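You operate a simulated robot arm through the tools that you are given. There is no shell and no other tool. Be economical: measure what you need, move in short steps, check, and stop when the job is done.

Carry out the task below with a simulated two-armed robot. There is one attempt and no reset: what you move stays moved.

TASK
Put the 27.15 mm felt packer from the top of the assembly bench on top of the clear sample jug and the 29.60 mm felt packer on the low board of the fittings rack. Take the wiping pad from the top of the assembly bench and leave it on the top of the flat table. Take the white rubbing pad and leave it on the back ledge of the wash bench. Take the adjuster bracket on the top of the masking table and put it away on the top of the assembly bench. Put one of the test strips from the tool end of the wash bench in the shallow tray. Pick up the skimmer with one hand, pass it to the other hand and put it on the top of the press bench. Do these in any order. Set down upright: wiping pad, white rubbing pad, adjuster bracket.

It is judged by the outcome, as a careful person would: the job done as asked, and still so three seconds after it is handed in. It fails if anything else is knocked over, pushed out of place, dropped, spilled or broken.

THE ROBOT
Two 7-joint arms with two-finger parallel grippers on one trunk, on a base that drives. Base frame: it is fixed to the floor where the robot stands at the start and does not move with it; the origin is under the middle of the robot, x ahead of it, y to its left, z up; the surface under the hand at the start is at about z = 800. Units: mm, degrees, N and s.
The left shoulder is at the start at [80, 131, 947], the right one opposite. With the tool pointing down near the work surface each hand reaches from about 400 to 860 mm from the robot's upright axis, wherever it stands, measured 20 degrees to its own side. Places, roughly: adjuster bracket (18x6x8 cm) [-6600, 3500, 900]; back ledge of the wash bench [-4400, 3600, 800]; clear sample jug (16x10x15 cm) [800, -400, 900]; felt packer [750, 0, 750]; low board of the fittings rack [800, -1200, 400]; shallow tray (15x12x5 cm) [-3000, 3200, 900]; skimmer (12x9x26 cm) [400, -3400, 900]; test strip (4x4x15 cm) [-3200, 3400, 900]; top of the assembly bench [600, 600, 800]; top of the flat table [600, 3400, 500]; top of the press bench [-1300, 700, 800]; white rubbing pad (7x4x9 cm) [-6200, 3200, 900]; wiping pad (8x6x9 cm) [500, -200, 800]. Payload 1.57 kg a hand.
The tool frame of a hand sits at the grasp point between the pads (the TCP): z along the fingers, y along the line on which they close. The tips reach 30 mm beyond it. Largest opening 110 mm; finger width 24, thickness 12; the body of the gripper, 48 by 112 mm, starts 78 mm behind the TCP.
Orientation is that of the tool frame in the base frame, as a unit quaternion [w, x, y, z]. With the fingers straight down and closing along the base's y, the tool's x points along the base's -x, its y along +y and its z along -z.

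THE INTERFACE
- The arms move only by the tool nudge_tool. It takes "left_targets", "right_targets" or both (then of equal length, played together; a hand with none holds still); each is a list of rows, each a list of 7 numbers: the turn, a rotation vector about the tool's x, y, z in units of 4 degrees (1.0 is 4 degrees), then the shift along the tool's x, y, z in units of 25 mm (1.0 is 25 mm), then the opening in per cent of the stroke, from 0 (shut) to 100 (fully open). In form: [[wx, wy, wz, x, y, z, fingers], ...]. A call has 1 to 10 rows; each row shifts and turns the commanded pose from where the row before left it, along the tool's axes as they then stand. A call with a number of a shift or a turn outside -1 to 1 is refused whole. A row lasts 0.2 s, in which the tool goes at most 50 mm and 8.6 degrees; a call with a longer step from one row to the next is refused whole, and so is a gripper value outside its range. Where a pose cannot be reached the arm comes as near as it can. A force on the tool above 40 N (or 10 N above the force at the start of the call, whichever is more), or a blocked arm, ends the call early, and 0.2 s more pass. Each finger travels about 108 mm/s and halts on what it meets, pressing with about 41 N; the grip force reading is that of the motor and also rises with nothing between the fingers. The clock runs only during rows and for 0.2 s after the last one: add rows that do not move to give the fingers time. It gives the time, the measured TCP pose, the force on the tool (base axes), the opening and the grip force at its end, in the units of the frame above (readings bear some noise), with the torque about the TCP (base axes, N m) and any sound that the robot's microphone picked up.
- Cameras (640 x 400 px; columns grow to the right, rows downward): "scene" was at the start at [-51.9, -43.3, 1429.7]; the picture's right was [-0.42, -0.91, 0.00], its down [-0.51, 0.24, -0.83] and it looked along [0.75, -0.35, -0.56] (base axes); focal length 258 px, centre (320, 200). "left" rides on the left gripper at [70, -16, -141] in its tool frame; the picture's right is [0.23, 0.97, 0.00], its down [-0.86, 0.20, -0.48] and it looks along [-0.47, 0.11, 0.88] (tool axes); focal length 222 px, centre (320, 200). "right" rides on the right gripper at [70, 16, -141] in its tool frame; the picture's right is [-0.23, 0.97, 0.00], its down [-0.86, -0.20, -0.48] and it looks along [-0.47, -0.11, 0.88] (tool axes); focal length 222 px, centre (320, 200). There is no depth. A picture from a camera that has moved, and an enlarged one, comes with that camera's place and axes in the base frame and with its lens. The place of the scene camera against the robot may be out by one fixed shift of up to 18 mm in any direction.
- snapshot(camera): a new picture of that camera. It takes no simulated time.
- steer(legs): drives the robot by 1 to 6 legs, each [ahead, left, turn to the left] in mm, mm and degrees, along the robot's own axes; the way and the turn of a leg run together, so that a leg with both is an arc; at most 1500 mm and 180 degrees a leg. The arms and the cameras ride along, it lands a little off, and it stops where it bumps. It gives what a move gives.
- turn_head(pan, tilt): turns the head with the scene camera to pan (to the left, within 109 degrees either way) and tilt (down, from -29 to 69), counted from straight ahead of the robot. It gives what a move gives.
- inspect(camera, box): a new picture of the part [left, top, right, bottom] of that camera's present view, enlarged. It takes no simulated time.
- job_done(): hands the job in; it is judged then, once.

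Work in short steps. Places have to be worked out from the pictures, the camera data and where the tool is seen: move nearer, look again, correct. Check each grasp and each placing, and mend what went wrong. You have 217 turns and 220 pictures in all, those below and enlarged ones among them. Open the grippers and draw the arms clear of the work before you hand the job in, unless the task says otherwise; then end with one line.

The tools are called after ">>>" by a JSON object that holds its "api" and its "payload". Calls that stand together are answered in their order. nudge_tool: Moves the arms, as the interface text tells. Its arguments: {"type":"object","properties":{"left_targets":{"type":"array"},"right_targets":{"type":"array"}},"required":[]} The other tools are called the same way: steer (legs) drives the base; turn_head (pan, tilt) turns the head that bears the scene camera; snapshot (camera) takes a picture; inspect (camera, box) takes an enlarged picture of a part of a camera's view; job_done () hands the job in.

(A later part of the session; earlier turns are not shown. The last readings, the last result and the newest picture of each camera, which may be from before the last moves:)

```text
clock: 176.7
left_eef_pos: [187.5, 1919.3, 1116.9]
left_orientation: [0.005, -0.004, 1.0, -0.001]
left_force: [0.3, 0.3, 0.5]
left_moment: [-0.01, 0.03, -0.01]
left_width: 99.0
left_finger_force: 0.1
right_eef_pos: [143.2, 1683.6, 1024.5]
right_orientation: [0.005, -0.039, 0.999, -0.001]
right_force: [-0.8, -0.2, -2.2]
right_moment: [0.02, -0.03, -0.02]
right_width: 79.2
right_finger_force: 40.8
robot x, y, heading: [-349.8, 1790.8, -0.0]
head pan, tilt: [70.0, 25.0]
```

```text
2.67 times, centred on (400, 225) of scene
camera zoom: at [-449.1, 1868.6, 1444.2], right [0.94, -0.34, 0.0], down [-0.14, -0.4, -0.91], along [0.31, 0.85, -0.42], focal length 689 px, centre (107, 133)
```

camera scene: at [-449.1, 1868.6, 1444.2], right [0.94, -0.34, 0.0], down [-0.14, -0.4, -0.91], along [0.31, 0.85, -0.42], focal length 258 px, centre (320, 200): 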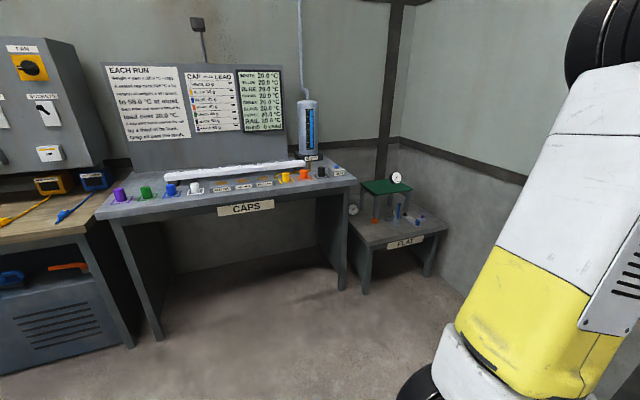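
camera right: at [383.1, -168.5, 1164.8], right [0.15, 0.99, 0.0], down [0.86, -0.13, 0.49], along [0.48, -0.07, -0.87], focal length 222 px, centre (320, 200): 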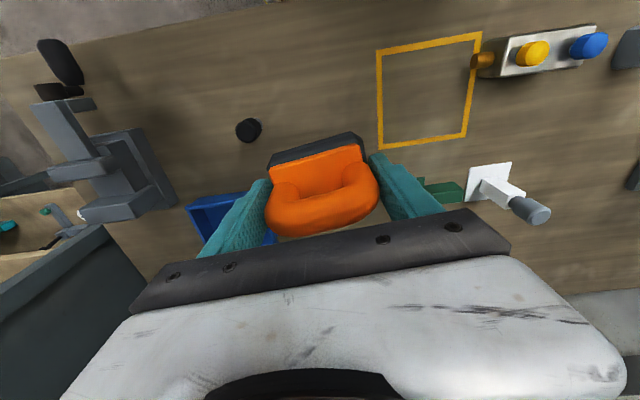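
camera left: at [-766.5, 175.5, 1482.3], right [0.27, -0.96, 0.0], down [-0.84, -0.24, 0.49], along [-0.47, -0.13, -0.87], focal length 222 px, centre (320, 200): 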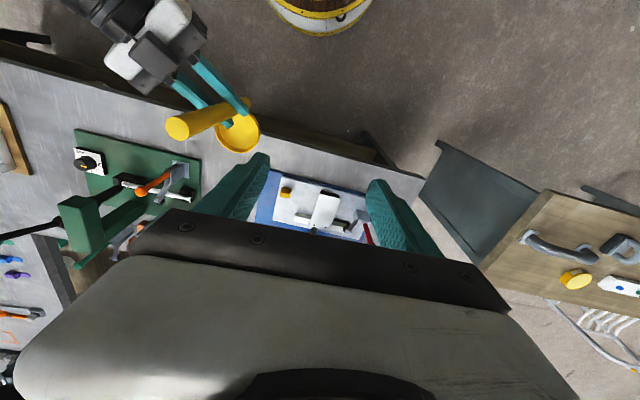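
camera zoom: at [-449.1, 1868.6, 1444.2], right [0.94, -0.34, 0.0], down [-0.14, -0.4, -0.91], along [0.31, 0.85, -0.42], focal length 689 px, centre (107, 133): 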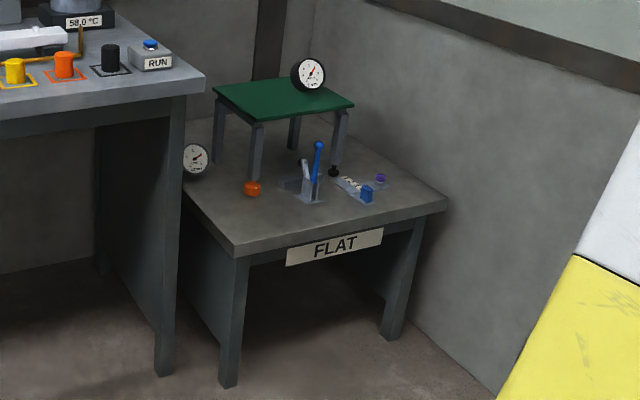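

The flat table is at z≈500, front edge y≈3050, x 300–955; its front-left area around (470,3140) is free. I turn left 90° and drive in front of it.

>>> {"api": "steer", "payload": {"legs": [[0, 0, 90], [520, 0, 0], [0, -720, 0]]}}

>>> {"api": "turn_head", "payload": {"pan": 0, "tilt": 35}}

>>> {"api": "snapshot", "payload": {"camera": "scene"}}

>>> {"api": "snapshot", "payload": {"camera": "right"}}

```text
clock: 187.1
left_eef_pos: [249.3, 2840.7, 1115.5]
left_orientation: [-0.004, 0.71, -0.704, -0.003]
left_force: [-0.6, 0.7, 0.3]
left_moment: [-0.01, -0.01, 0.01]
left_width: 98.9
left_finger_force: 0.1
right_eef_pos: [486.4, 2796.1, 1023.4]
right_orientation: [-0.004, 0.734, -0.679, -0.003]
right_force: [-0.1, 0.1, -1.1]
right_moment: [-0.01, 0.02, 0.04]
right_width: 79.1
right_finger_force: 40.9
robot x, y, heading: [381.1, 2304.9, 90.1]
head pan, tilt: [70.0, 25.0]
```

```text
clock: 188.5
left_eef_pos: [249.7, 2841.6, 1116.9]
left_orientation: [-0.003, 0.709, -0.705, -0.003]
left_force: [-1.4, -0.4, -1.0]
left_moment: [0.01, -0.02, 0.02]
left_width: 98.8
left_finger_force: 0.1
right_eef_pos: [485.1, 2795.1, 1024.3]
right_orientation: [-0.003, 0.735, -0.678, -0.004]
right_force: [-0.3, 0.3, -1.0]
right_moment: [0.03, 0.0, 0.0]
right_width: 79.2
right_finger_force: 41.0
robot x, y, heading: [380.6, 2306.8, 90.3]
head pan, tilt: [0.0, 35.0]
```

```text
131 pictures are left
camera scene: at [389.1, 2247.8, 1428.4], right [1.0, 0.0, 0.0], down [0.0, -0.57, -0.82], along [0.0, 0.82, -0.57], focal length 258 px, centre (320, 200)
```

scene: 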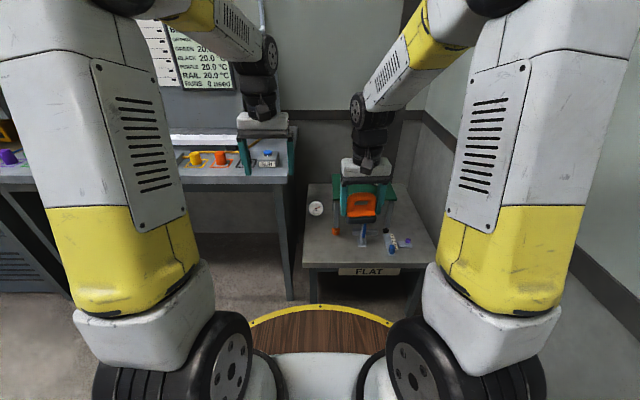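

```text
130 pictures are left
camera right: at [474.7, 2722.6, 1164.7], right [-0.99, 0.15, 0.0], down [0.13, 0.86, 0.49], along [0.07, 0.48, -0.87], focal length 222 px, centre (320, 200)
```

right: 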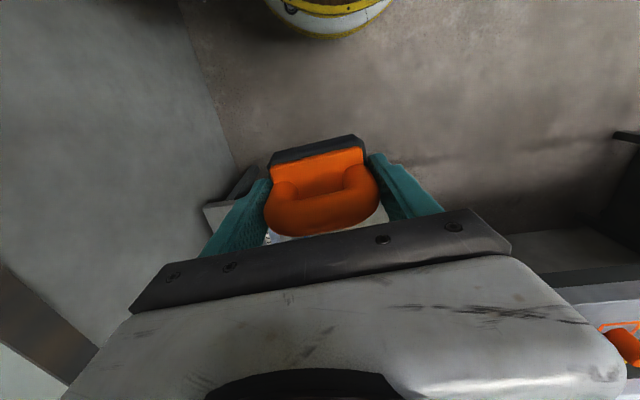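

The target (450,3150) is clear. I lower the right hand in front of the table and retract the left, before driving in.

>>> {"api": "nudge_tool", "payload": {"right_targets": [[0, 0, 0, 0, 0, 1, 0], [0, 0, 0, 0, 0, 1, 0], [0, 0, 0, 0, 0, 1, 0], [0, 0, 0, 0, 0, 1, 0], [0, 0, 0, 0, 0, 1, 0], [0, 0, 0, 0, 0, 1, 0], [0, 0, 0, 0, 0, 1, 0], [0, 0, 0, 0, 0, 1, 0], [0, 0, 0, 0, 0, 1, 0], [0, 0, 0, 0, 0, 1, 0]], "left_targets": [[0, 0, 0, 0.6, 0, -0.5, 90], [0, 0, 0, 0.6, 0, -0.5, 90], [0, 0, 0, 0.6, 0, -0.5, 90], [0, 0, 0, 0.6, 0, -0.5, 90], [0, 0, 0, 0.6, 0, -0.5, 90], [0, 0, 0, 0.6, 0, -0.5, 90], [0, 0, 0, 0.6, 0, -0.5, 90], [0, 0, 0, 0.6, 0, -0.5, 90], [0, 0, 0, 0, 0, 0, 90], [0, 0, 0, 0, 0, 0, 90]]}}

>>> {"api": "nudge_tool", "payload": {"right_targets": [[0, 0, 0, 0, 0, 1, 0], [0, 0, 0, 0, 0, 1, 0], [0, 0, 0, 0, 0, 1, 0], [0, 0, 0, 0, 0, 1, 0], [0, 0, 0, 0, 0, 1, 0]]}}

>>> {"api": "steer", "payload": {"legs": [[250, 35, 0]]}}

>>> {"api": "snapshot", "payload": {"camera": "scene"}}

>>> {"api": "snapshot", "payload": {"camera": "right"}}

```text
clock: 190.7
left_eef_pos: [251.1, 2722.5, 1216.0]
left_orientation: [-0.004, 0.71, -0.705, -0.003]
left_force: [-0.7, -0.7, 0.0]
left_moment: [-0.01, 0.01, -0.01]
left_width: 99.2
left_finger_force: 0.1
right_eef_pos: [485.7, 2797.7, 774.2]
right_orientation: [-0.003, 0.735, -0.678, -0.005]
right_force: [0.3, -0.2, -1.4]
right_moment: [0.03, 0.02, 0.01]
right_width: 79.3
right_finger_force: 40.8
robot x, y, heading: [382.6, 2305.7, 90.2]
head pan, tilt: [0.0, 35.0]
```

```text
clock: 191.9
left_eef_pos: [251.1, 2722.5, 1216.1]
left_orientation: [-0.004, 0.71, -0.705, -0.003]
left_force: [-0.4, -0.6, 0.1]
left_moment: [0.0, -0.01, -0.01]
left_width: 99.1
left_finger_force: 0.0
right_eef_pos: [484.7, 2799.0, 647.1]
right_orientation: [-0.003, 0.735, -0.678, -0.003]
right_force: [-0.3, -0.7, -1.0]
right_moment: [-0.01, 0.04, 0.0]
right_width: 79.0
right_finger_force: 41.6
robot x, y, heading: [384.5, 2306.4, 90.2]
head pan, tilt: [0.0, 35.0]
```

```text
clock: 193.8
left_eef_pos: [210.6, 2967.6, 1215.9]
left_orientation: [-0.003, 0.712, -0.702, -0.003]
left_force: [-0.2, 0.6, -0.5]
left_moment: [-0.03, 0.01, 0.01]
left_width: 99.0
left_finger_force: 0.1
right_eef_pos: [443.8, 3046.8, 647.8]
right_orientation: [-0.004, 0.737, -0.676, -0.003]
right_force: [0.0, 0.5, -1.2]
right_moment: [-0.01, -0.01, 0.01]
right_width: 79.2
right_finger_force: 41.1
robot x, y, heading: [347.3, 2553.0, 90.6]
head pan, tilt: [0.0, 35.0]
```

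```text
129 pictures are left
camera scene: at [352.3, 2494.9, 1428.4], right [1.0, 0.01, 0.0], down [0.01, -0.57, -0.82], along [-0.01, 0.82, -0.57], focal length 258 px, centre (320, 200)
```

scene: 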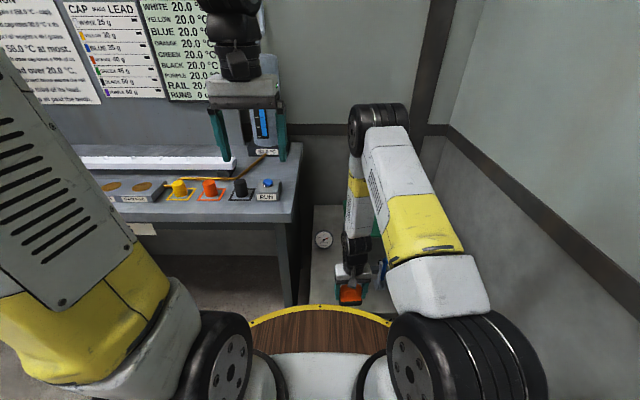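

```text
128 pictures are left
camera right: at [433.7, 2974.5, 789.2], right [-0.99, 0.14, 0.0], down [0.13, 0.86, 0.49], along [0.07, 0.48, -0.87], focal length 222 px, centre (320, 200)
```

right: 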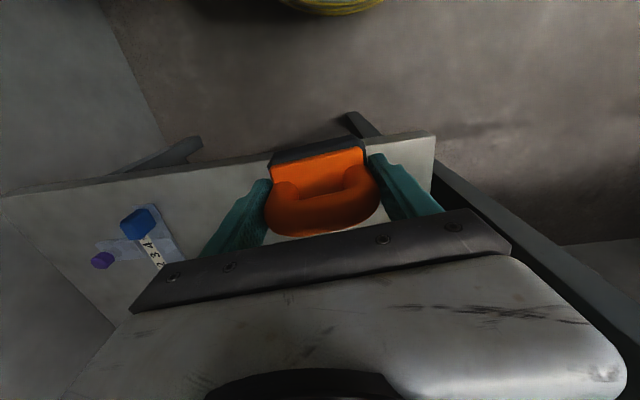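

I drive a further 100 mm in.

>>> {"api": "steer", "payload": {"legs": [[100, 0, 0]]}}

>>> {"api": "snapshot", "payload": {"camera": "right"}}

```text
clock: 194.9
left_eef_pos: [211.0, 3070.7, 1216.2]
left_orientation: [-0.003, 0.712, -0.702, -0.003]
left_force: [0.1, 1.0, 0.3]
left_moment: [0.02, 0.01, 0.03]
left_width: 99.0
left_finger_force: 0.0
right_eef_pos: [442.0, 3150.0, 648.1]
right_orientation: [-0.004, 0.736, -0.677, -0.005]
right_force: [0.5, 0.0, -1.9]
right_moment: [0.0, -0.02, 0.02]
right_width: 79.4
right_finger_force: 40.8
robot x, y, heading: [344.4, 2653.4, 90.9]
head pan, tilt: [0.0, 35.0]
```

```text
127 pictures are left
camera right: at [432.4, 3076.8, 789.3], right [-0.99, 0.14, 0.0], down [0.13, 0.86, 0.49], along [0.07, 0.48, -0.87], focal length 222 px, centre (320, 200)
```

right: 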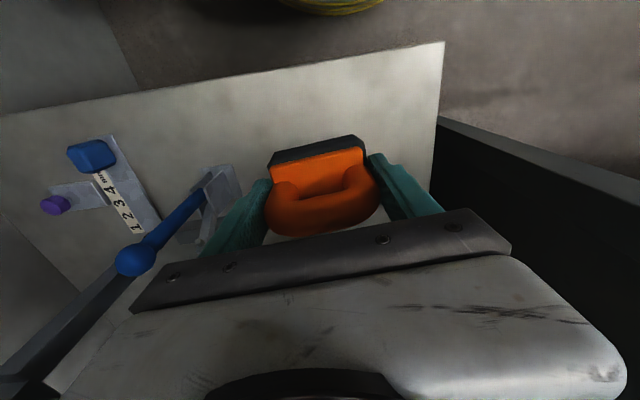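

Clear of the neighbouring grey block by ~50 mm. I lower toward the table with force check.

>>> {"api": "nudge_tool", "payload": {"right_targets": [[0, 0, 0, 0, 0, 0.9, 0], [0, 0, 0, 0, 0, 0.9, 0], [0, 0, 0, 0, 0, 0.6, 0], [0, 0, 0, 0, 0, 0.3, 0], [0, 0, 0, 0, 0, 0.25, 0], [0, 0, 0, 0, 0, 0.25, 0], [0, 0, 0, 0, 0, 0.25, 0], [0, 0, 0, 0, 0, 0.25, 0]]}}

>>> {"api": "snapshot", "payload": {"camera": "right"}}

```text
clock: 196.7
left_eef_pos: [209.3, 3070.3, 1214.6]
left_orientation: [-0.003, 0.712, -0.702, -0.004]
left_force: [0.9, -0.1, 0.0]
left_moment: [0.0, 0.0, 0.01]
left_width: 98.7
left_finger_force: 0.0
right_eef_pos: [442.8, 3150.9, 555.9]
right_orientation: [-0.003, 0.737, -0.676, -0.004]
right_force: [0.0, 0.3, -1.0]
right_moment: [0.0, -0.04, 0.02]
right_width: 78.9
right_finger_force: 40.9
robot x, y, heading: [340.6, 2653.7, 90.3]
head pan, tilt: [0.0, 35.0]
```

```text
126 pictures are left
camera right: at [432.1, 3077.7, 696.8], right [-0.99, 0.14, 0.0], down [0.13, 0.86, 0.49], along [0.07, 0.48, -0.87], focal length 222 px, centre (320, 200)
```

right: 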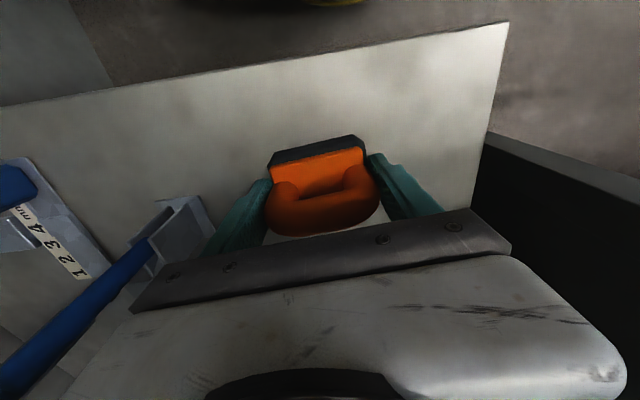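

Not yet in contact; I continue down in 5 mm steps.

>>> {"api": "nudge_tool", "payload": {"right_targets": [[0, 0, 0, 0, 0, 0.2, 0], [0, 0, 0, 0, 0, 0.2, 0], [0, 0, 0, 0, 0, 0.2, 0], [0, 0, 0, 0, 0, 0.2, 0], [0, 0, 0, 0, 0, 0.2, 0], [0, 0, 0, 0, 0, 0.2, 0], [0, 0, 0, 0, 0, 0.2, 0], [0, 0, 0, 0, 0, 0.2, 0]]}}

```text
clock: 197.3
left_eef_pos: [210.8, 3068.9, 1214.9]
left_orientation: [-0.004, 0.712, -0.702, -0.003]
left_force: [0.4, -0.3, 0.3]
left_moment: [0.03, 0.01, 0.05]
left_width: 99.0
left_finger_force: 0.0
right_eef_pos: [444.0, 3150.8, 548.1]
right_orientation: [-0.004, 0.736, -0.677, -0.004]
right_force: [0.1, -4.5, 17.9]
right_moment: [0.06, 0.05, 0.04]
right_width: 79.1
right_finger_force: 40.8
robot x, y, heading: [342.4, 2651.3, 90.5]
head pan, tilt: [0.0, 35.0]
stopped in row 3 (right hand): the force on the tool passed its limit at 57 N (the readings are from after the stop); the commanded pose is now the measured one
```

Contact at TCP z=548, table at 500. I release gradually.

>>> {"api": "nudge_tool", "payload": {"right_targets": [[0, 0, 0, 0, 0, -0.04, 72], [0, 0, 0, 0, 0, 0, 74], [0, 0, 0, 0, 0, 0, 78], [0, 0, 0, 0, 0, 0, 85], [0, 0, 0, 0, 0, 0, 95], [0, 0, 0, 0, 0, 0, 100], [0, 0, 0, 0, 0, -0.5, 100], [0, 0, 0, 0, 0, -1, 100], [0, 0, 0, 0, 0, -1, 100], [0, 0, 0, 0, 0, -1, 100]]}}

>>> {"api": "snapshot", "payload": {"camera": "right"}}

```text
clock: 199.5
left_eef_pos: [210.0, 3070.3, 1215.3]
left_orientation: [-0.003, 0.711, -0.703, -0.003]
left_force: [-0.4, -0.3, 0.1]
left_moment: [-0.02, 0.01, 0.01]
left_width: 98.9
left_finger_force: 0.1
right_eef_pos: [443.2, 3150.5, 635.5]
right_orientation: [-0.002, 0.738, -0.675, -0.003]
right_force: [0.3, 0.2, -0.1]
right_moment: [0.0, 0.0, -0.02]
right_width: 110.1
right_finger_force: 0.0
robot x, y, heading: [345.2, 2654.6, 90.1]
head pan, tilt: [0.0, 35.0]
```

```text
125 pictures are left
camera right: at [432.5, 3077.6, 777.4], right [-0.99, 0.14, 0.0], down [0.13, 0.86, 0.49], along [0.07, 0.48, -0.87], focal length 222 px, centre (320, 200)
```

right: 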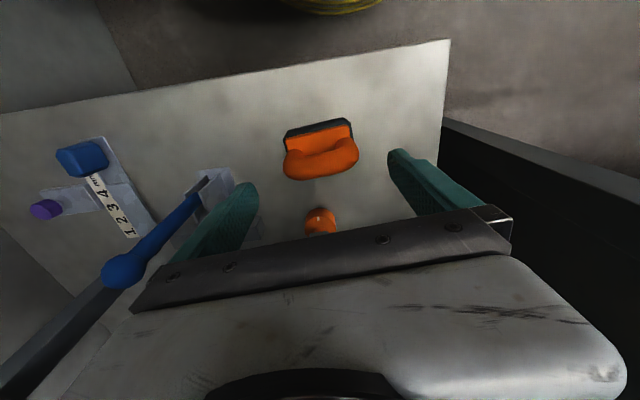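

The wiping pad stands on the flat table. I back off, raise the right hand, and look toward -x for the route to the wash bench.

>>> {"api": "steer", "payload": {"legs": [[-380, 0, 0]]}}

>>> {"api": "nudge_tool", "payload": {"right_targets": [[0, 0, 0, 0.2, 0, -1, 90], [0, 0, 0, 0.2, 0, -1, 90], [0, 0, 0, 0.2, 0, -1, 90], [0, 0, 0, 0.2, 0, -1, 90], [0, 0, 0, 0.2, 0, -1, 90], [0, 0, 0, 0.2, 0, -1, 90], [0, 0, 0, 0.2, 0, -1, 90], [0, 0, 0, 0.2, 0, -1, 90], [0, 0, 0, 0.2, 0, -1, 90], [0, 0, 0, 0.2, 0, -1, 90]]}}

>>> {"api": "nudge_tool", "payload": {"right_targets": [[0, 0, 1, 0, 0, -1, 90], [0, 0, 0, 0, 0, -1, 90], [0, 0, 0, 0, 0, -1, 90], [0, 0, 0, 0, 0, -1, 90], [0, 0, 0, 0, 0, -1, 90], [0, 0, 0, 0, 0, -1, 90], [0, 0, 0, 0, 0, -1, 90], [0, 0, 0, 0, 0, -1, 90]]}}

>>> {"api": "turn_head", "payload": {"pan": 75, "tilt": 18}}

>>> {"api": "snapshot", "payload": {"camera": "scene"}}

```text
clock: 201.9
left_eef_pos: [214.2, 2703.9, 1215.8]
left_orientation: [-0.004, 0.711, -0.703, -0.004]
left_force: [0.5, -0.1, -0.8]
left_moment: [0.01, -0.02, 0.01]
left_width: 98.7
left_finger_force: 0.1
right_eef_pos: [447.7, 2784.5, 636.0]
right_orientation: [-0.003, 0.735, -0.678, -0.004]
right_force: [0.0, 0.3, 0.6]
right_moment: [-0.01, -0.01, -0.04]
right_width: 109.8
right_finger_force: 0.1
robot x, y, heading: [341.3, 2286.0, 90.4]
head pan, tilt: [0.0, 35.0]
```

```text
clock: 204.1
left_eef_pos: [213.9, 2704.2, 1215.2]
left_orientation: [-0.003, 0.71, -0.704, -0.004]
left_force: [0.0, -0.8, -0.5]
left_moment: [-0.02, -0.01, -0.01]
left_width: 99.2
left_finger_force: 0.1
right_eef_pos: [453.5, 2731.5, 885.5]
right_orientation: [-0.004, 0.735, -0.678, -0.004]
right_force: [-0.3, 0.9, 0.2]
right_moment: [-0.02, 0.0, 0.0]
right_width: 99.0
right_finger_force: 0.1
robot x, y, heading: [346.0, 2287.7, 90.3]
head pan, tilt: [0.0, 35.0]
```

```text
clock: 205.9
left_eef_pos: [214.5, 2704.5, 1215.3]
left_orientation: [-0.003, 0.711, -0.703, -0.003]
left_force: [0.4, 0.3, 0.1]
left_moment: [-0.02, 0.0, 0.0]
left_width: 99.0
left_finger_force: 0.1
right_eef_pos: [452.0, 2728.8, 1085.1]
right_orientation: [-0.004, 0.711, -0.703, -0.004]
right_force: [0.4, 0.7, 0.4]
right_moment: [-0.01, 0.01, 0.0]
right_width: 98.9
right_finger_force: 0.0
robot x, y, heading: [348.8, 2284.3, 90.3]
head pan, tilt: [0.0, 35.0]
```

```text
clock: 207.3
left_eef_pos: [214.6, 2702.8, 1215.8]
left_orientation: [-0.003, 0.71, -0.704, -0.003]
left_force: [0.0, 0.1, -0.1]
left_moment: [0.03, 0.0, 0.0]
left_width: 99.0
left_finger_force: 0.0
right_eef_pos: [451.6, 2728.6, 1084.7]
right_orientation: [-0.003, 0.711, -0.703, -0.004]
right_force: [0.1, -0.6, -0.2]
right_moment: [-0.01, 0.02, 0.0]
right_width: 99.0
right_finger_force: 0.0
robot x, y, heading: [348.6, 2287.8, 90.4]
head pan, tilt: [75.0, 18.0]
```

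```text
124 pictures are left
camera scene: at [264.6, 2165.5, 1455.5], right [0.25, 0.97, 0.0], down [0.3, -0.08, -0.95], along [-0.92, 0.24, -0.31], focal length 258 px, centre (320, 200)
```

scene: 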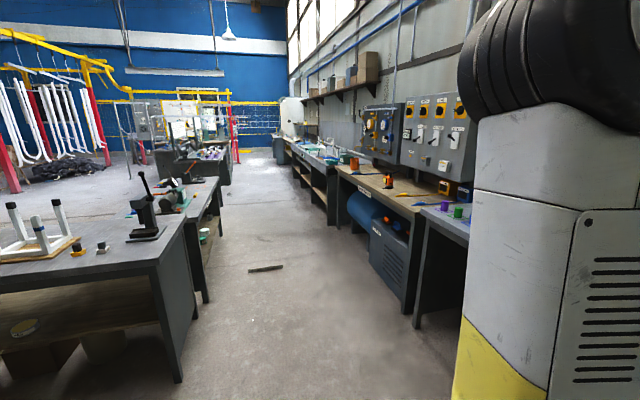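

There's a dark strip on the floor near (-2055,2030..2380). I zoom in to see what it is.

>>> {"api": "inspect", "payload": {"camera": "scene", "box": [200, 130, 360, 300]}}

```text
2.35 times, centred on (280, 215) of scene
camera zoom: at [264.6, 2165.5, 1455.5], right [0.25, 0.97, 0.0], down [0.3, -0.08, -0.95], along [-0.92, 0.24, -0.31], focal length 608 px, centre (414, 165)
```

zoom: 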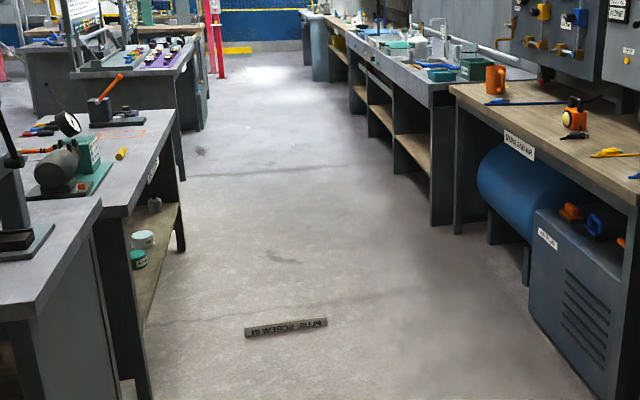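

It's a low bar lying on the floor, to be avoided. I turn to face -x and pass it on the wall side, then stop before the wash bench.

>>> {"api": "steer", "payload": {"legs": [[0, 0, 89.6], [0, -400, 0], [1450, 0, 0], [1450, 0, 0], [0, 300, 0]]}}

>>> {"api": "turn_head", "payload": {"pan": -50, "tilt": 25}}

>>> {"api": "snapshot", "payload": {"camera": "scene"}}

```text
clock: 228.8
left_eef_pos: [-2970.9, 2304.0, 1217.2]
left_orientation: [0.0, 1.0, 0.0, -0.004]
left_force: [0.4, 0.1, 0.2]
left_moment: [0.0, -0.02, -0.04]
left_width: 99.1
left_finger_force: 0.1
right_eef_pos: [-2993.4, 2540.9, 1084.8]
right_orientation: [0.0, 1.0, 0.0, -0.005]
right_force: [0.1, -0.4, -0.6]
right_moment: [-0.03, 0.01, -0.01]
right_width: 98.8
right_finger_force: 0.1
robot x, y, heading: [-2546.9, 2433.8, 179.9]
head pan, tilt: [75.0, 18.0]
```

```text
clock: 230.9
left_eef_pos: [-2970.5, 2303.6, 1215.2]
left_orientation: [-0.001, 1.0, 0.001, -0.004]
left_force: [0.4, 0.0, 0.2]
left_moment: [-0.01, -0.02, -0.04]
left_width: 99.1
left_finger_force: 0.2
right_eef_pos: [-2993.8, 2542.1, 1085.1]
right_orientation: [0.0, 1.0, 0.0, -0.005]
right_force: [-0.1, -0.9, -0.5]
right_moment: [0.03, -0.02, 0.01]
right_width: 98.9
right_finger_force: 0.1
robot x, y, heading: [-2550.1, 2430.6, 179.6]
head pan, tilt: [-50.0, 25.0]
```

```text
122 pictures are left
camera scene: at [-2464.6, 2495.6, 1444.2], right [0.77, 0.64, 0.0], down [0.27, -0.32, -0.91], along [-0.58, 0.7, -0.42], focal length 258 px, centre (320, 200)
```

scene: 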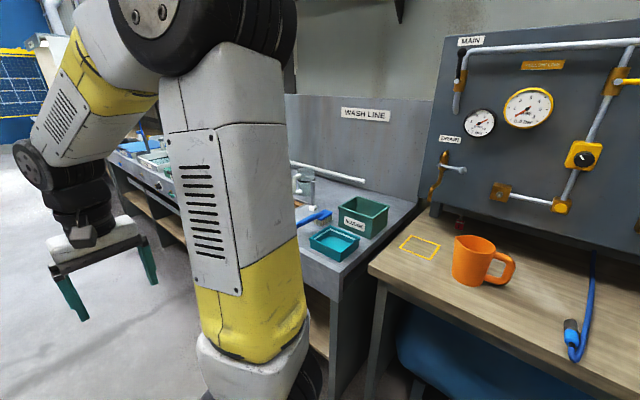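

The wash line bench is here; I zoom in on its near end.

>>> {"api": "inspect", "payload": {"camera": "scene", "box": [280, 140, 440, 280]}}

```text
2.86 times, centred on (360, 210) of scene
camera zoom: at [-2464.6, 2495.6, 1444.2], right [0.77, 0.64, 0.0], down [0.27, -0.32, -0.91], along [-0.58, 0.7, -0.42], focal length 738 px, centre (206, 171)
```

zoom: 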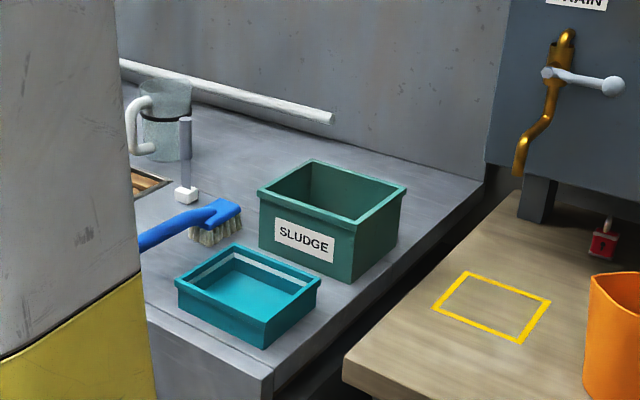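

The shallow teal tray is at about (-2976,3210) and a standing test strip at about (-3250,3390). I drive opposite them and face the bench.

>>> {"api": "steer", "payload": {"legs": [[560, 0, 0], [0, 0, -89.6], [60, 0, 0]]}}

>>> {"api": "turn_head", "payload": {"pan": 0, "tilt": 30}}

>>> {"api": "snapshot", "payload": {"camera": "scene"}}

>>> {"api": "snapshot", "payload": {"camera": "left"}}

```text
clock: 238.4
left_eef_pos: [-3254.1, 2905.0, 1216.2]
left_orientation: [-0.003, 0.724, -0.69, -0.004]
left_force: [0.2, -0.4, 0.9]
left_moment: [0.0, 0.0, -0.02]
left_width: 99.0
left_finger_force: 0.1
right_eef_pos: [-3017.9, 2940.0, 1085.5]
right_orientation: [-0.004, 0.723, -0.691, -0.003]
right_force: [0.1, -0.4, 0.1]
right_moment: [0.01, 0.01, 0.02]
right_width: 99.3
right_finger_force: 0.0
robot x, y, heading: [-3105.5, 2492.1, 92.5]
head pan, tilt: [-50.0, 25.0]
```

```text
clock: 239.5
left_eef_pos: [-3254.4, 2903.9, 1216.6]
left_orientation: [-0.003, 0.724, -0.69, -0.004]
left_force: [0.0, 0.0, 0.3]
left_moment: [-0.01, 0.0, 0.0]
left_width: 99.0
left_finger_force: 0.1
right_eef_pos: [-3017.5, 2937.1, 1084.8]
right_orientation: [-0.003, 0.723, -0.69, -0.003]
right_force: [0.0, 0.3, 0.2]
right_moment: [0.0, 0.01, 0.03]
right_width: 99.2
right_finger_force: 0.1
robot x, y, heading: [-3111.5, 2490.8, 92.4]
head pan, tilt: [0.0, 30.0]
```

```text
120 pictures are left
camera scene: at [-3097.6, 2438.5, 1436.2], right [1.0, 0.04, 0.0], down [0.02, -0.5, -0.87], along [-0.04, 0.87, -0.5], focal length 258 px, centre (320, 200)
```

scene: 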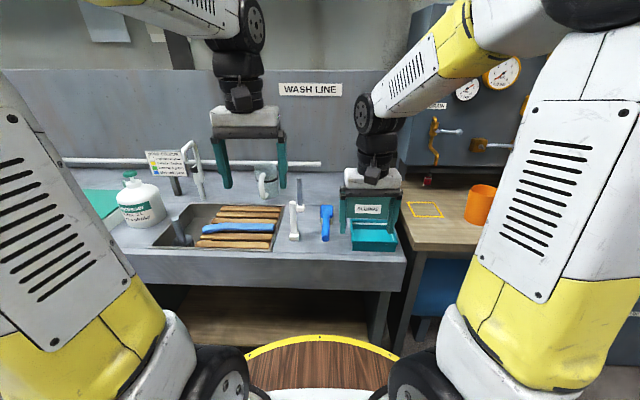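

```text
119 pictures are left
camera left: at [-3234.2, 2835.1, 1356.5], right [-0.96, -0.27, 0.0], down [-0.24, 0.84, 0.49], along [-0.13, 0.47, -0.87], focal length 222 px, centre (320, 200)
```

left: 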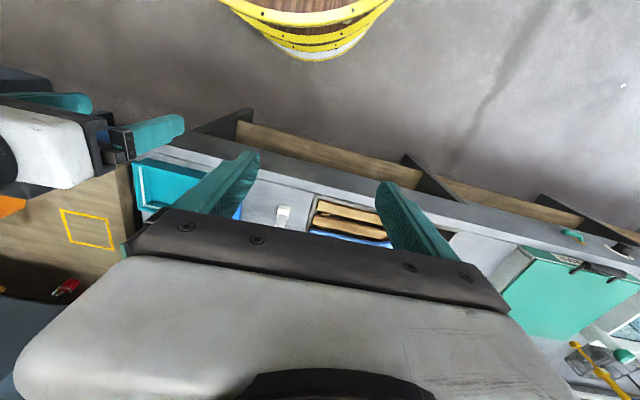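

>>> {"api": "inspect", "payload": {"camera": "scene", "box": [220, 150, 420, 280]}}

>>> {"api": "inspect", "payload": {"camera": "scene", "box": [60, 120, 260, 270]}}

```text
3.08 times, centred on (320, 215) of scene
camera zoom: at [-3097.6, 2438.5, 1436.2], right [1.0, 0.04, 0.0], down [0.02, -0.5, -0.87], along [-0.04, 0.87, -0.5], focal length 795 px, centre (320, 154)
```

zoom: 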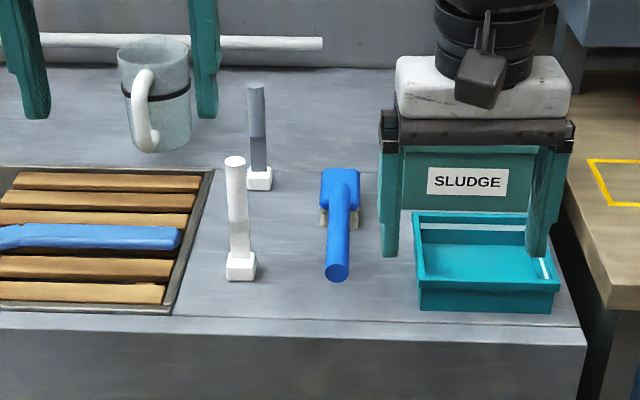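

```text
2.67 times, centred on (160, 195) of scene
camera zoom: at [-3097.6, 2438.5, 1436.2], right [1.0, 0.04, 0.0], down [0.02, -0.5, -0.87], along [-0.04, 0.87, -0.5], focal length 689 px, centre (747, 213)
```

zoom: 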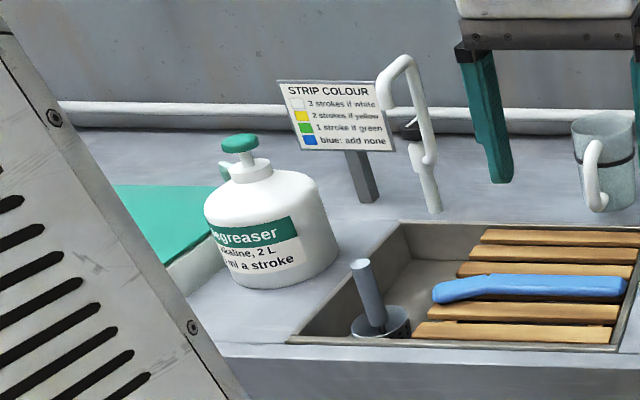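

Two test strips stand here; the grey one at about (-3226,3408) matches the listed place. I drive closer and extend the left hand over it.

>>> {"api": "steer", "payload": {"legs": [[290, 0, -2.4]]}}

>>> {"api": "nudge_tool", "payload": {"left_targets": [[0, 0, 0, -0.9, 0, 0, 70], [0, 0, 0, -0.9, 0, 0, 70], [0, 0, 0, -0.9, 0, 0, 70], [0, 0, 0, -0.9, 0, 0, 70], [0, 0, 0, -0.9, 0, 0, 70]]}}

>>> {"api": "snapshot", "payload": {"camera": "left"}}

>>> {"api": "snapshot", "payload": {"camera": "scene"}}

```text
clock: 241.5
left_eef_pos: [-3243.4, 3195.7, 1215.3]
left_orientation: [-0.002, 0.71, -0.705, -0.004]
left_force: [-0.5, 0.2, -0.4]
left_moment: [0.02, 0.01, 0.01]
left_width: 99.2
left_finger_force: 0.0
right_eef_pos: [-3005.7, 3219.7, 1084.3]
right_orientation: [-0.004, 0.71, -0.705, -0.004]
right_force: [0.4, 0.6, -0.4]
right_moment: [-0.01, 0.01, 0.0]
right_width: 99.2
right_finger_force: 0.1
robot x, y, heading: [-3111.7, 2780.4, 90.1]
head pan, tilt: [0.0, 30.0]
```

```text
clock: 242.7
left_eef_pos: [-3244.5, 3308.2, 1217.0]
left_orientation: [-0.004, 0.709, -0.705, -0.003]
left_force: [-0.6, -0.4, 1.1]
left_moment: [0.04, 0.0, -0.05]
left_width: 76.8
left_finger_force: 0.1
right_eef_pos: [-3006.9, 3218.8, 1086.0]
right_orientation: [-0.004, 0.71, -0.704, -0.003]
right_force: [0.1, -0.3, 0.1]
right_moment: [0.05, -0.02, -0.02]
right_width: 99.1
right_finger_force: 0.1
robot x, y, heading: [-3113.2, 2779.0, 90.3]
head pan, tilt: [0.0, 30.0]
```

```text
116 pictures are left
camera left: at [-3228.1, 3237.5, 1358.3], right [-0.97, -0.23, 0.0], down [-0.21, 0.85, 0.49], along [-0.11, 0.47, -0.87], focal length 222 px, centre (320, 200)
```

left: 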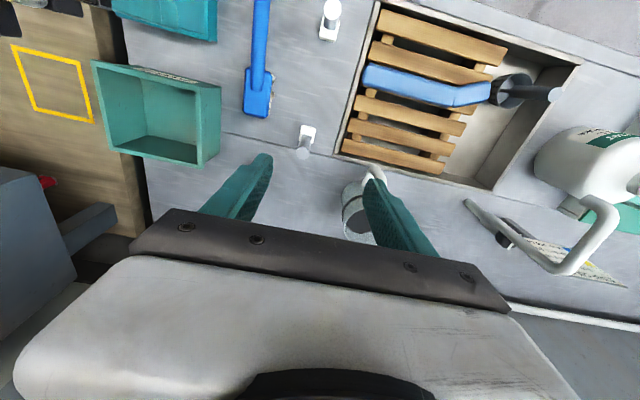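

```text
115 pictures are left
camera scene: at [-3106.4, 2723.4, 1436.2], right [1.0, 0.0, 0.0], down [0.0, -0.5, -0.87], along [0.0, 0.87, -0.5], focal length 258 px, centre (320, 200)
```

scene: 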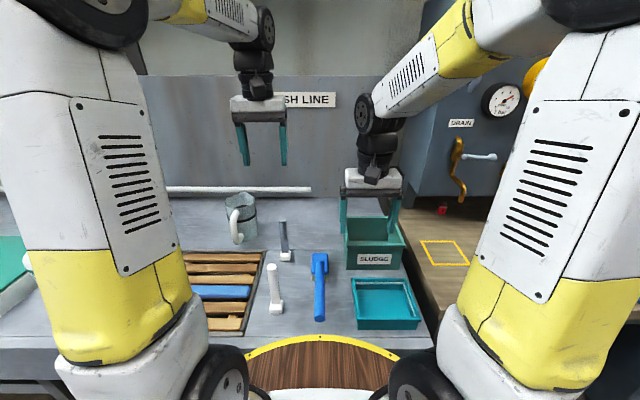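

Grey strip located at (-3223,3346), bench z≈857, top ≈1005. I move above it, descend partly, and check.

>>> {"api": "nudge_tool", "payload": {"left_targets": [[0, 0, 0, -0.76, -0.43, 0, 60], [0, 0, 0, -0.76, -0.43, 0, 60], [0, 0, 0, 0, 0, 1, 60], [0, 0, 0, 0, 0, 1, 60], [0, 0, 0, 0, 0, 1, 60], [0, 0, 0, 0, 0, 1, 60], [0, 0, 0, 0, 0, 1, 60]]}}

>>> {"api": "snapshot", "payload": {"camera": "left"}}

```text
clock: 244.3
left_eef_pos: [-3223.6, 3348.2, 1092.9]
left_orientation: [-0.002, 0.709, -0.705, -0.003]
left_force: [-0.3, 0.1, -0.1]
left_moment: [0.0, -0.01, -0.04]
left_width: 66.1
left_finger_force: 0.0
right_eef_pos: [-3006.2, 3219.9, 1085.3]
right_orientation: [-0.003, 0.71, -0.705, -0.004]
right_force: [-0.8, 0.3, -0.2]
right_moment: [-0.04, -0.03, 0.02]
right_width: 98.9
right_finger_force: 0.1
robot x, y, heading: [-3114.6, 2776.7, 90.2]
head pan, tilt: [0.0, 30.0]
```

```text
114 pictures are left
camera left: at [-3206.9, 3277.1, 1234.2], right [-0.97, -0.23, 0.0], down [-0.21, 0.85, 0.49], along [-0.11, 0.47, -0.87], focal length 222 px, centre (320, 200)
```

left: 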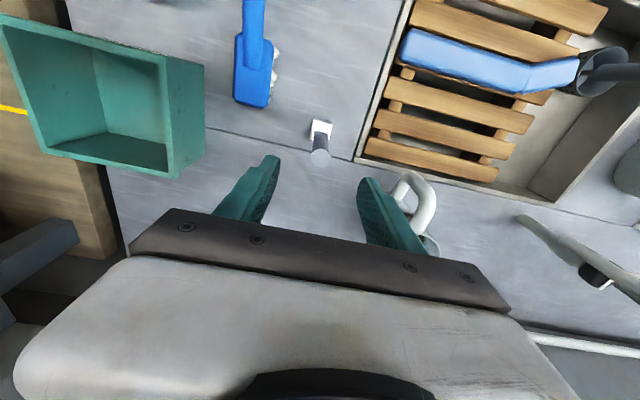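

Aligned. I descend to z≈966 and close on the strip.

>>> {"api": "nudge_tool", "payload": {"left_targets": [[0, 0, 0, 0, 0, 1, 60], [0, 0, 0, 0, 0, 1, 60], [0, 0, 0, 0, 0, 1, 60], [0, 0, 0, 0, 0, 1, 60], [0, 0, 0, 0, 0, 1, 60], [0, 0, 0, 0, 0, 0, 60], [0, 0, 0, 0, 0, 0, 0], [0, 0, 0, 0, 0, 0, 0], [0, 0, 0, 0, 0, 0, 0]]}}

>>> {"api": "snapshot", "payload": {"camera": "left"}}

```text
clock: 246.3
left_eef_pos: [-3223.3, 3347.8, 966.8]
left_orientation: [-0.003, 0.71, -0.704, -0.003]
left_force: [0.5, -0.3, 0.2]
left_moment: [0.03, -0.01, 0.01]
left_width: 20.9
left_finger_force: 34.5
right_eef_pos: [-3006.7, 3219.2, 1085.2]
right_orientation: [-0.004, 0.71, -0.704, -0.004]
right_force: [0.2, 0.7, -0.2]
right_moment: [-0.02, 0.01, -0.02]
right_width: 98.8
right_finger_force: 0.0
robot x, y, heading: [-3115.9, 2777.9, 90.1]
head pan, tilt: [0.0, 30.0]
```

```text
113 pictures are left
camera left: at [-3205.8, 3277.1, 1107.7], right [-0.97, -0.23, 0.0], down [-0.21, 0.85, 0.49], along [-0.11, 0.47, -0.87], focal length 222 px, centre (320, 200)
```

left: 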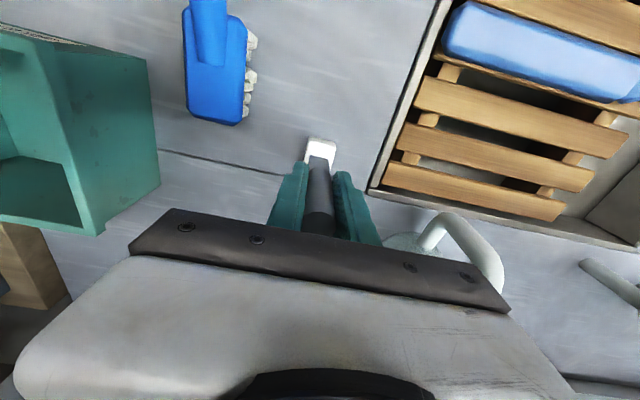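

Gripped (20.9 mm). I lift it 190 mm and look at the tray with the right camera.

>>> {"api": "nudge_tool", "payload": {"left_targets": [[0, 0, 0, 0, 0, -0.5, 0], [0, 0, 0, 0, 0, -0.8, 0], [0, 0, 0, 0, 0, -0.9, 0], [0, 0, 0, 0, 0, -0.9, 0], [0, 0, 0, 0, 0, -0.9, 0], [0, 0, 0, 0, 0, -0.9, 0], [0, 0, 0, 0, 0, -0.9, 0], [0, 0, 0, 0, 0, -0.9, 0], [0, 0, 0, 0, 0, -0.9, 0], [0, 0, 0, 0, 0, 0, 0]]}}

>>> {"api": "snapshot", "payload": {"camera": "left"}}

>>> {"api": "snapshot", "payload": {"camera": "right"}}

```text
clock: 248.5
left_eef_pos: [-3224.0, 3346.0, 1156.9]
left_orientation: [-0.003, 0.708, -0.706, -0.002]
left_force: [0.4, 0.5, -1.6]
left_moment: [-0.01, 0.03, 0.02]
left_width: 20.9
left_finger_force: 34.2
right_eef_pos: [-3006.3, 3219.4, 1084.6]
right_orientation: [-0.004, 0.71, -0.705, -0.004]
right_force: [0.2, 0.3, -0.8]
right_moment: [-0.01, 0.01, 0.01]
right_width: 98.9
right_finger_force: 0.0
robot x, y, heading: [-3115.5, 2780.3, 90.0]
head pan, tilt: [0.0, 30.0]
```

```text
112 pictures are left
camera left: at [-3206.1, 3275.4, 1298.1], right [-0.97, -0.23, 0.0], down [-0.21, 0.85, 0.49], along [-0.11, 0.47, -0.87], focal length 222 px, centre (320, 200)
```

left: 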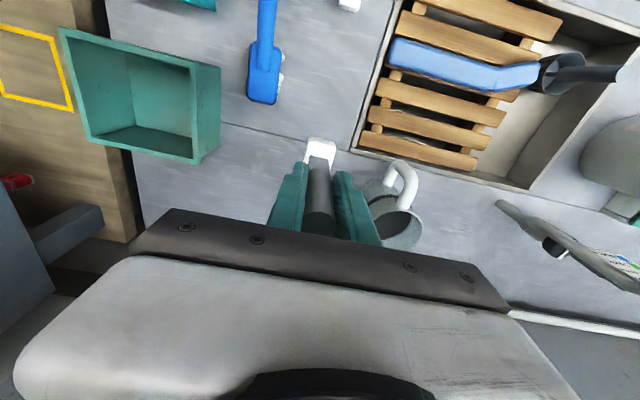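

```text
111 pictures are left
camera right: at [-3022.4, 3147.7, 1226.4], right [-0.98, 0.22, 0.0], down [0.19, 0.85, 0.49], along [0.11, 0.48, -0.87], focal length 222 px, centre (320, 200)
```

right: 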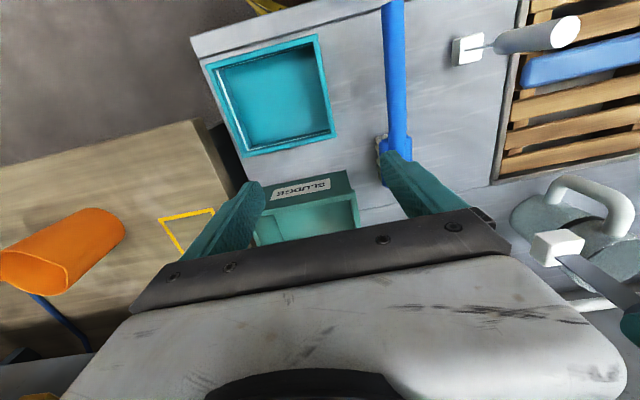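

Strip held upright. Tray centre is (-2942,3167). I drive the base back and right so the left hand comes over the tray.

>>> {"api": "steer", "payload": {"legs": [[-178, -282, 0]]}}

>>> {"api": "snapshot", "payload": {"camera": "left"}}

>>> {"api": "snapshot", "payload": {"camera": "scene"}}

```text
clock: 250.7
left_eef_pos: [-2937.7, 3167.6, 1156.6]
left_orientation: [0.003, -0.707, 0.707, 0.003]
left_force: [-0.4, 0.2, -0.3]
left_moment: [-0.01, 0.02, 0.0]
left_width: 20.8
left_finger_force: 33.9
right_eef_pos: [-2722.6, 3039.5, 1085.2]
right_orientation: [0.004, -0.707, 0.708, 0.004]
right_force: [0.3, -0.7, -0.2]
right_moment: [0.02, -0.01, -0.02]
right_width: 99.0
right_finger_force: 0.1
robot x, y, heading: [-2833.6, 2598.9, 89.6]
head pan, tilt: [0.0, 30.0]
```

```text
110 pictures are left
camera left: at [-2920.7, 3097.2, 1297.7], right [-0.97, -0.23, 0.0], down [-0.2, 0.85, 0.49], along [-0.11, 0.47, -0.87], focal length 222 px, centre (320, 200)
```

left: 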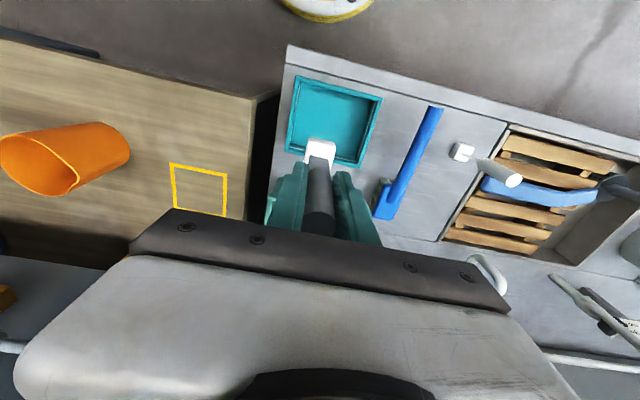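

```text
109 pictures are left
camera scene: at [-2825.3, 2544.7, 1436.2], right [1.0, -0.01, 0.0], down [0.0, -0.5, -0.87], along [0.0, 0.87, -0.5], focal length 258 px, centre (320, 200)
```

scene: 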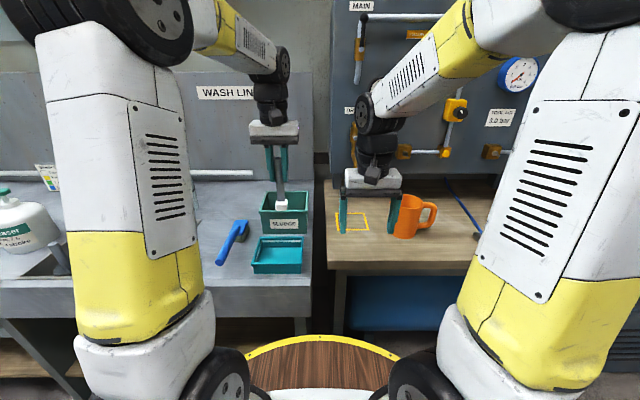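

The strip will land slightly off the tray centre; I shift 20 mm left and 8 mm nearer while lowering to just above.

>>> {"api": "nudge_tool", "payload": {"left_targets": [[0, 0, 0, 0.16, 0.4, 0.5, 0], [0, 0, 0, 0.16, 0.4, 0.9, 0], [0, 0, 0, 0, 0, 0.9, 0], [0, 0, 0, 0, 0, 0.9, 0], [0, 0, 0, 0, 0, 0.9, 0], [0, 0, 0, 0, 0, 0.9, 0]]}}

>>> {"api": "snapshot", "payload": {"camera": "left"}}

>>> {"api": "inspect", "payload": {"camera": "scene", "box": [210, 180, 340, 290]}}

```text
clock: 252.1
left_eef_pos: [-2955.8, 3160.6, 1031.5]
left_orientation: [0.004, -0.707, 0.708, 0.003]
left_force: [-0.3, 0.1, 0.5]
left_moment: [-0.01, -0.04, 0.02]
left_width: 21.2
left_finger_force: 34.2
right_eef_pos: [-2722.0, 3040.7, 1085.1]
right_orientation: [0.003, -0.706, 0.708, 0.004]
right_force: [0.2, -0.2, 0.2]
right_moment: [0.02, 0.03, 0.0]
right_width: 99.0
right_finger_force: 0.0
robot x, y, heading: [-2836.6, 2600.8, 89.6]
head pan, tilt: [0.0, 30.0]
```

```text
108 pictures are left
camera left: at [-2939.1, 3089.7, 1172.3], right [-0.97, -0.23, 0.0], down [-0.2, 0.85, 0.49], along [-0.11, 0.47, -0.87], focal length 222 px, centre (320, 200)
```

left: 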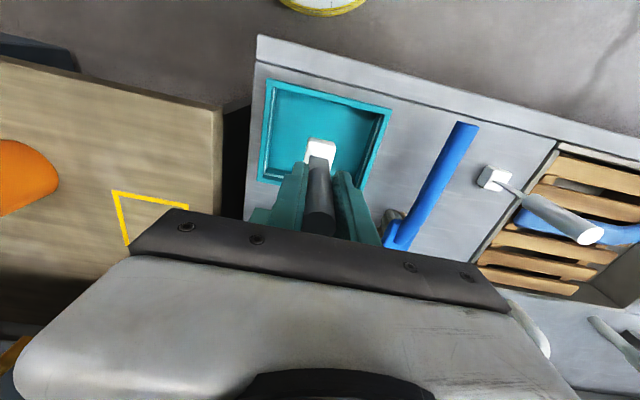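

```text
3.64 times, centred on (275, 235) of scene
camera zoom: at [-2825.2, 2544.5, 1436.2], right [1.0, -0.01, 0.0], down [0.0, -0.5, -0.87], along [0.0, 0.87, -0.5], focal length 939 px, centre (484, 73)
```

zoom: 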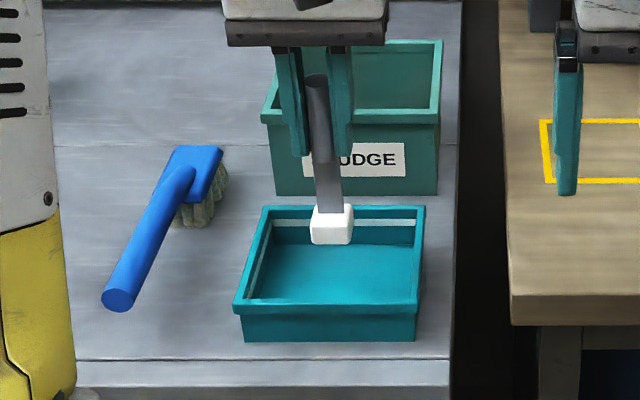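

Slightly toward the rear of the tray; I shift 12 mm nearer and lower with force checks.

>>> {"api": "nudge_tool", "payload": {"left_targets": [[0, 0, 0, 0.5, 0, 0.6, 0], [0, 0, 0, 0, 0, 0.6, 0], [0, 0, 0, 0, 0, 0.4, 0], [0, 0, 0, 0, 0, 0.2, 0], [0, 0, 0, 0, 0, 0.2, 0], [0, 0, 0, 0, 0, 0.2, 0], [0, 0, 0, 0, 0, 0.2, 0], [0, 0, 0, 0, 0, 0.2, 0]]}}

>>> {"api": "snapshot", "payload": {"camera": "left"}}

```text
clock: 253.9
left_eef_pos: [-2956.2, 3150.1, 968.3]
left_orientation: [0.005, -0.706, 0.708, 0.005]
left_force: [-1.1, -4.3, 28.3]
left_moment: [-0.03, 0.11, -0.01]
left_width: 20.7
left_finger_force: 33.8
right_eef_pos: [-2720.2, 3039.7, 1085.1]
right_orientation: [0.004, -0.706, 0.708, 0.003]
right_force: [-0.8, -0.1, 0.0]
right_moment: [0.0, 0.0, -0.02]
right_width: 98.9
right_finger_force: 0.1
robot x, y, heading: [-2832.0, 2602.4, 89.6]
head pan, tilt: [0.0, 30.0]
```

```text
106 pictures are left
camera left: at [-2939.9, 3078.4, 1109.7], right [-0.97, -0.23, 0.0], down [-0.2, 0.85, 0.49], along [-0.11, 0.48, -0.87], focal length 222 px, centre (320, 200)
```

left: 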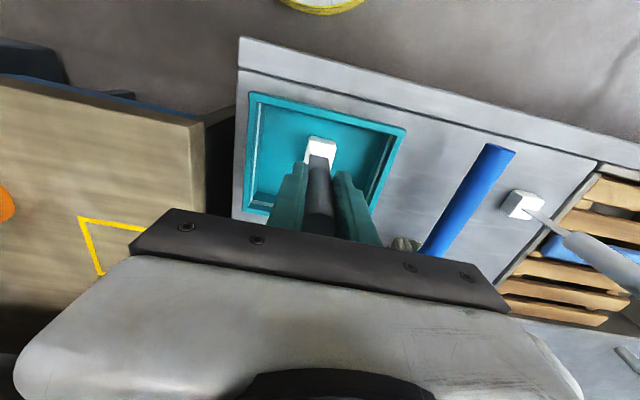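

Standing on the tray floor, well inside. I ease off 2 mm and release gradually.

>>> {"api": "nudge_tool", "payload": {"left_targets": [[0, 0, 0, 0, 0, -0.08, 0], [0, 0, 0, 0, 0, 0, 0], [0, 0, 0, 0, 0, 0, 20], [0, 0, 0, 0, 0, 0, 26], [0, 0, 0, 0, 0, 0, 38], [0, 0, 0, 0, 0, 0, 55], [0, 0, 0, 0, 0, 0, 65]]}}

>>> {"api": "nudge_tool", "payload": {"left_targets": [[0, 0, 0, 0, 0, -0.5, 65], [0, 0, 0, 0, 0, -1, 65], [0, 0, 0, 0, 0, -1, 65], [0, 0, 0, 0, 0, -1, 65], [0, 0, 0, 0, 0, -1, 65], [0, 0, 0, 0, 0, -1, 65], [0, 0, 0, 0, 0, -1, 65], [0, 0, 0, 0, 0, -1, 65]]}}

>>> {"api": "snapshot", "payload": {"camera": "left"}}

>>> {"api": "inspect", "payload": {"camera": "scene", "box": [210, 180, 340, 290]}}

```text
clock: 255.5
left_eef_pos: [-2956.2, 3149.4, 968.8]
left_orientation: [0.003, -0.706, 0.708, 0.003]
left_force: [0.4, 0.5, 0.1]
left_moment: [0.02, 0.0, 0.0]
left_width: 71.7
left_finger_force: 0.1
right_eef_pos: [-2721.6, 3041.0, 1085.4]
right_orientation: [0.004, -0.707, 0.707, 0.004]
right_force: [0.1, 0.5, 0.1]
right_moment: [-0.02, 0.03, -0.01]
right_width: 98.9
right_finger_force: 0.1
robot x, y, heading: [-2837.9, 2603.0, 89.8]
head pan, tilt: [0.0, 30.0]
```

```text
clock: 257.3
left_eef_pos: [-2957.1, 3148.0, 1156.9]
left_orientation: [0.003, -0.706, 0.708, 0.003]
left_force: [0.0, -0.7, 0.3]
left_moment: [-0.04, -0.01, 0.02]
left_width: 71.5
left_finger_force: 0.0
right_eef_pos: [-2720.7, 3039.7, 1084.3]
right_orientation: [0.004, -0.707, 0.707, 0.004]
right_force: [-0.2, 0.1, -0.5]
right_moment: [-0.04, 0.02, 0.01]
right_width: 98.9
right_finger_force: 0.1
robot x, y, heading: [-2835.3, 2599.1, 89.6]
head pan, tilt: [0.0, 30.0]
```

```text
105 pictures are left
camera left: at [-2940.1, 3076.6, 1297.9], right [-0.97, -0.23, 0.0], down [-0.2, 0.85, 0.49], along [-0.11, 0.47, -0.87], focal length 222 px, centre (320, 200)
```

left: 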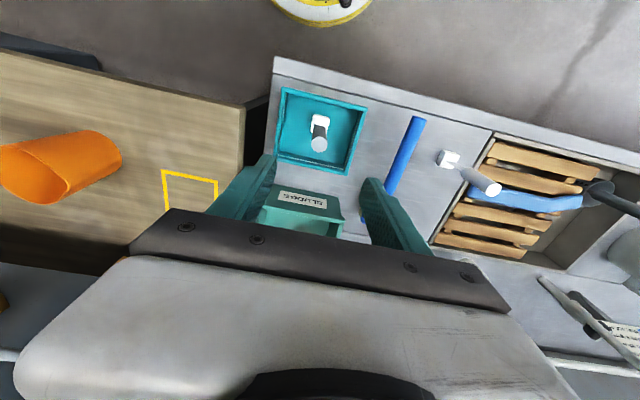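

```text
3.64 times, centred on (275, 235) of scene
camera zoom: at [-2825.2, 2544.7, 1436.2], right [1.0, -0.01, 0.0], down [0.0, -0.5, -0.87], along [0.0, 0.87, -0.5], focal length 939 px, centre (484, 73)
```

zoom: 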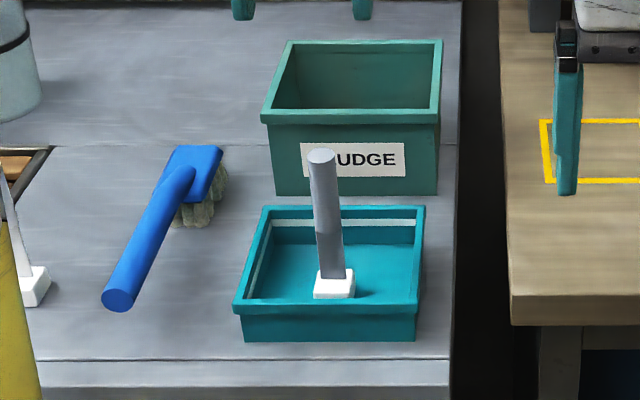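

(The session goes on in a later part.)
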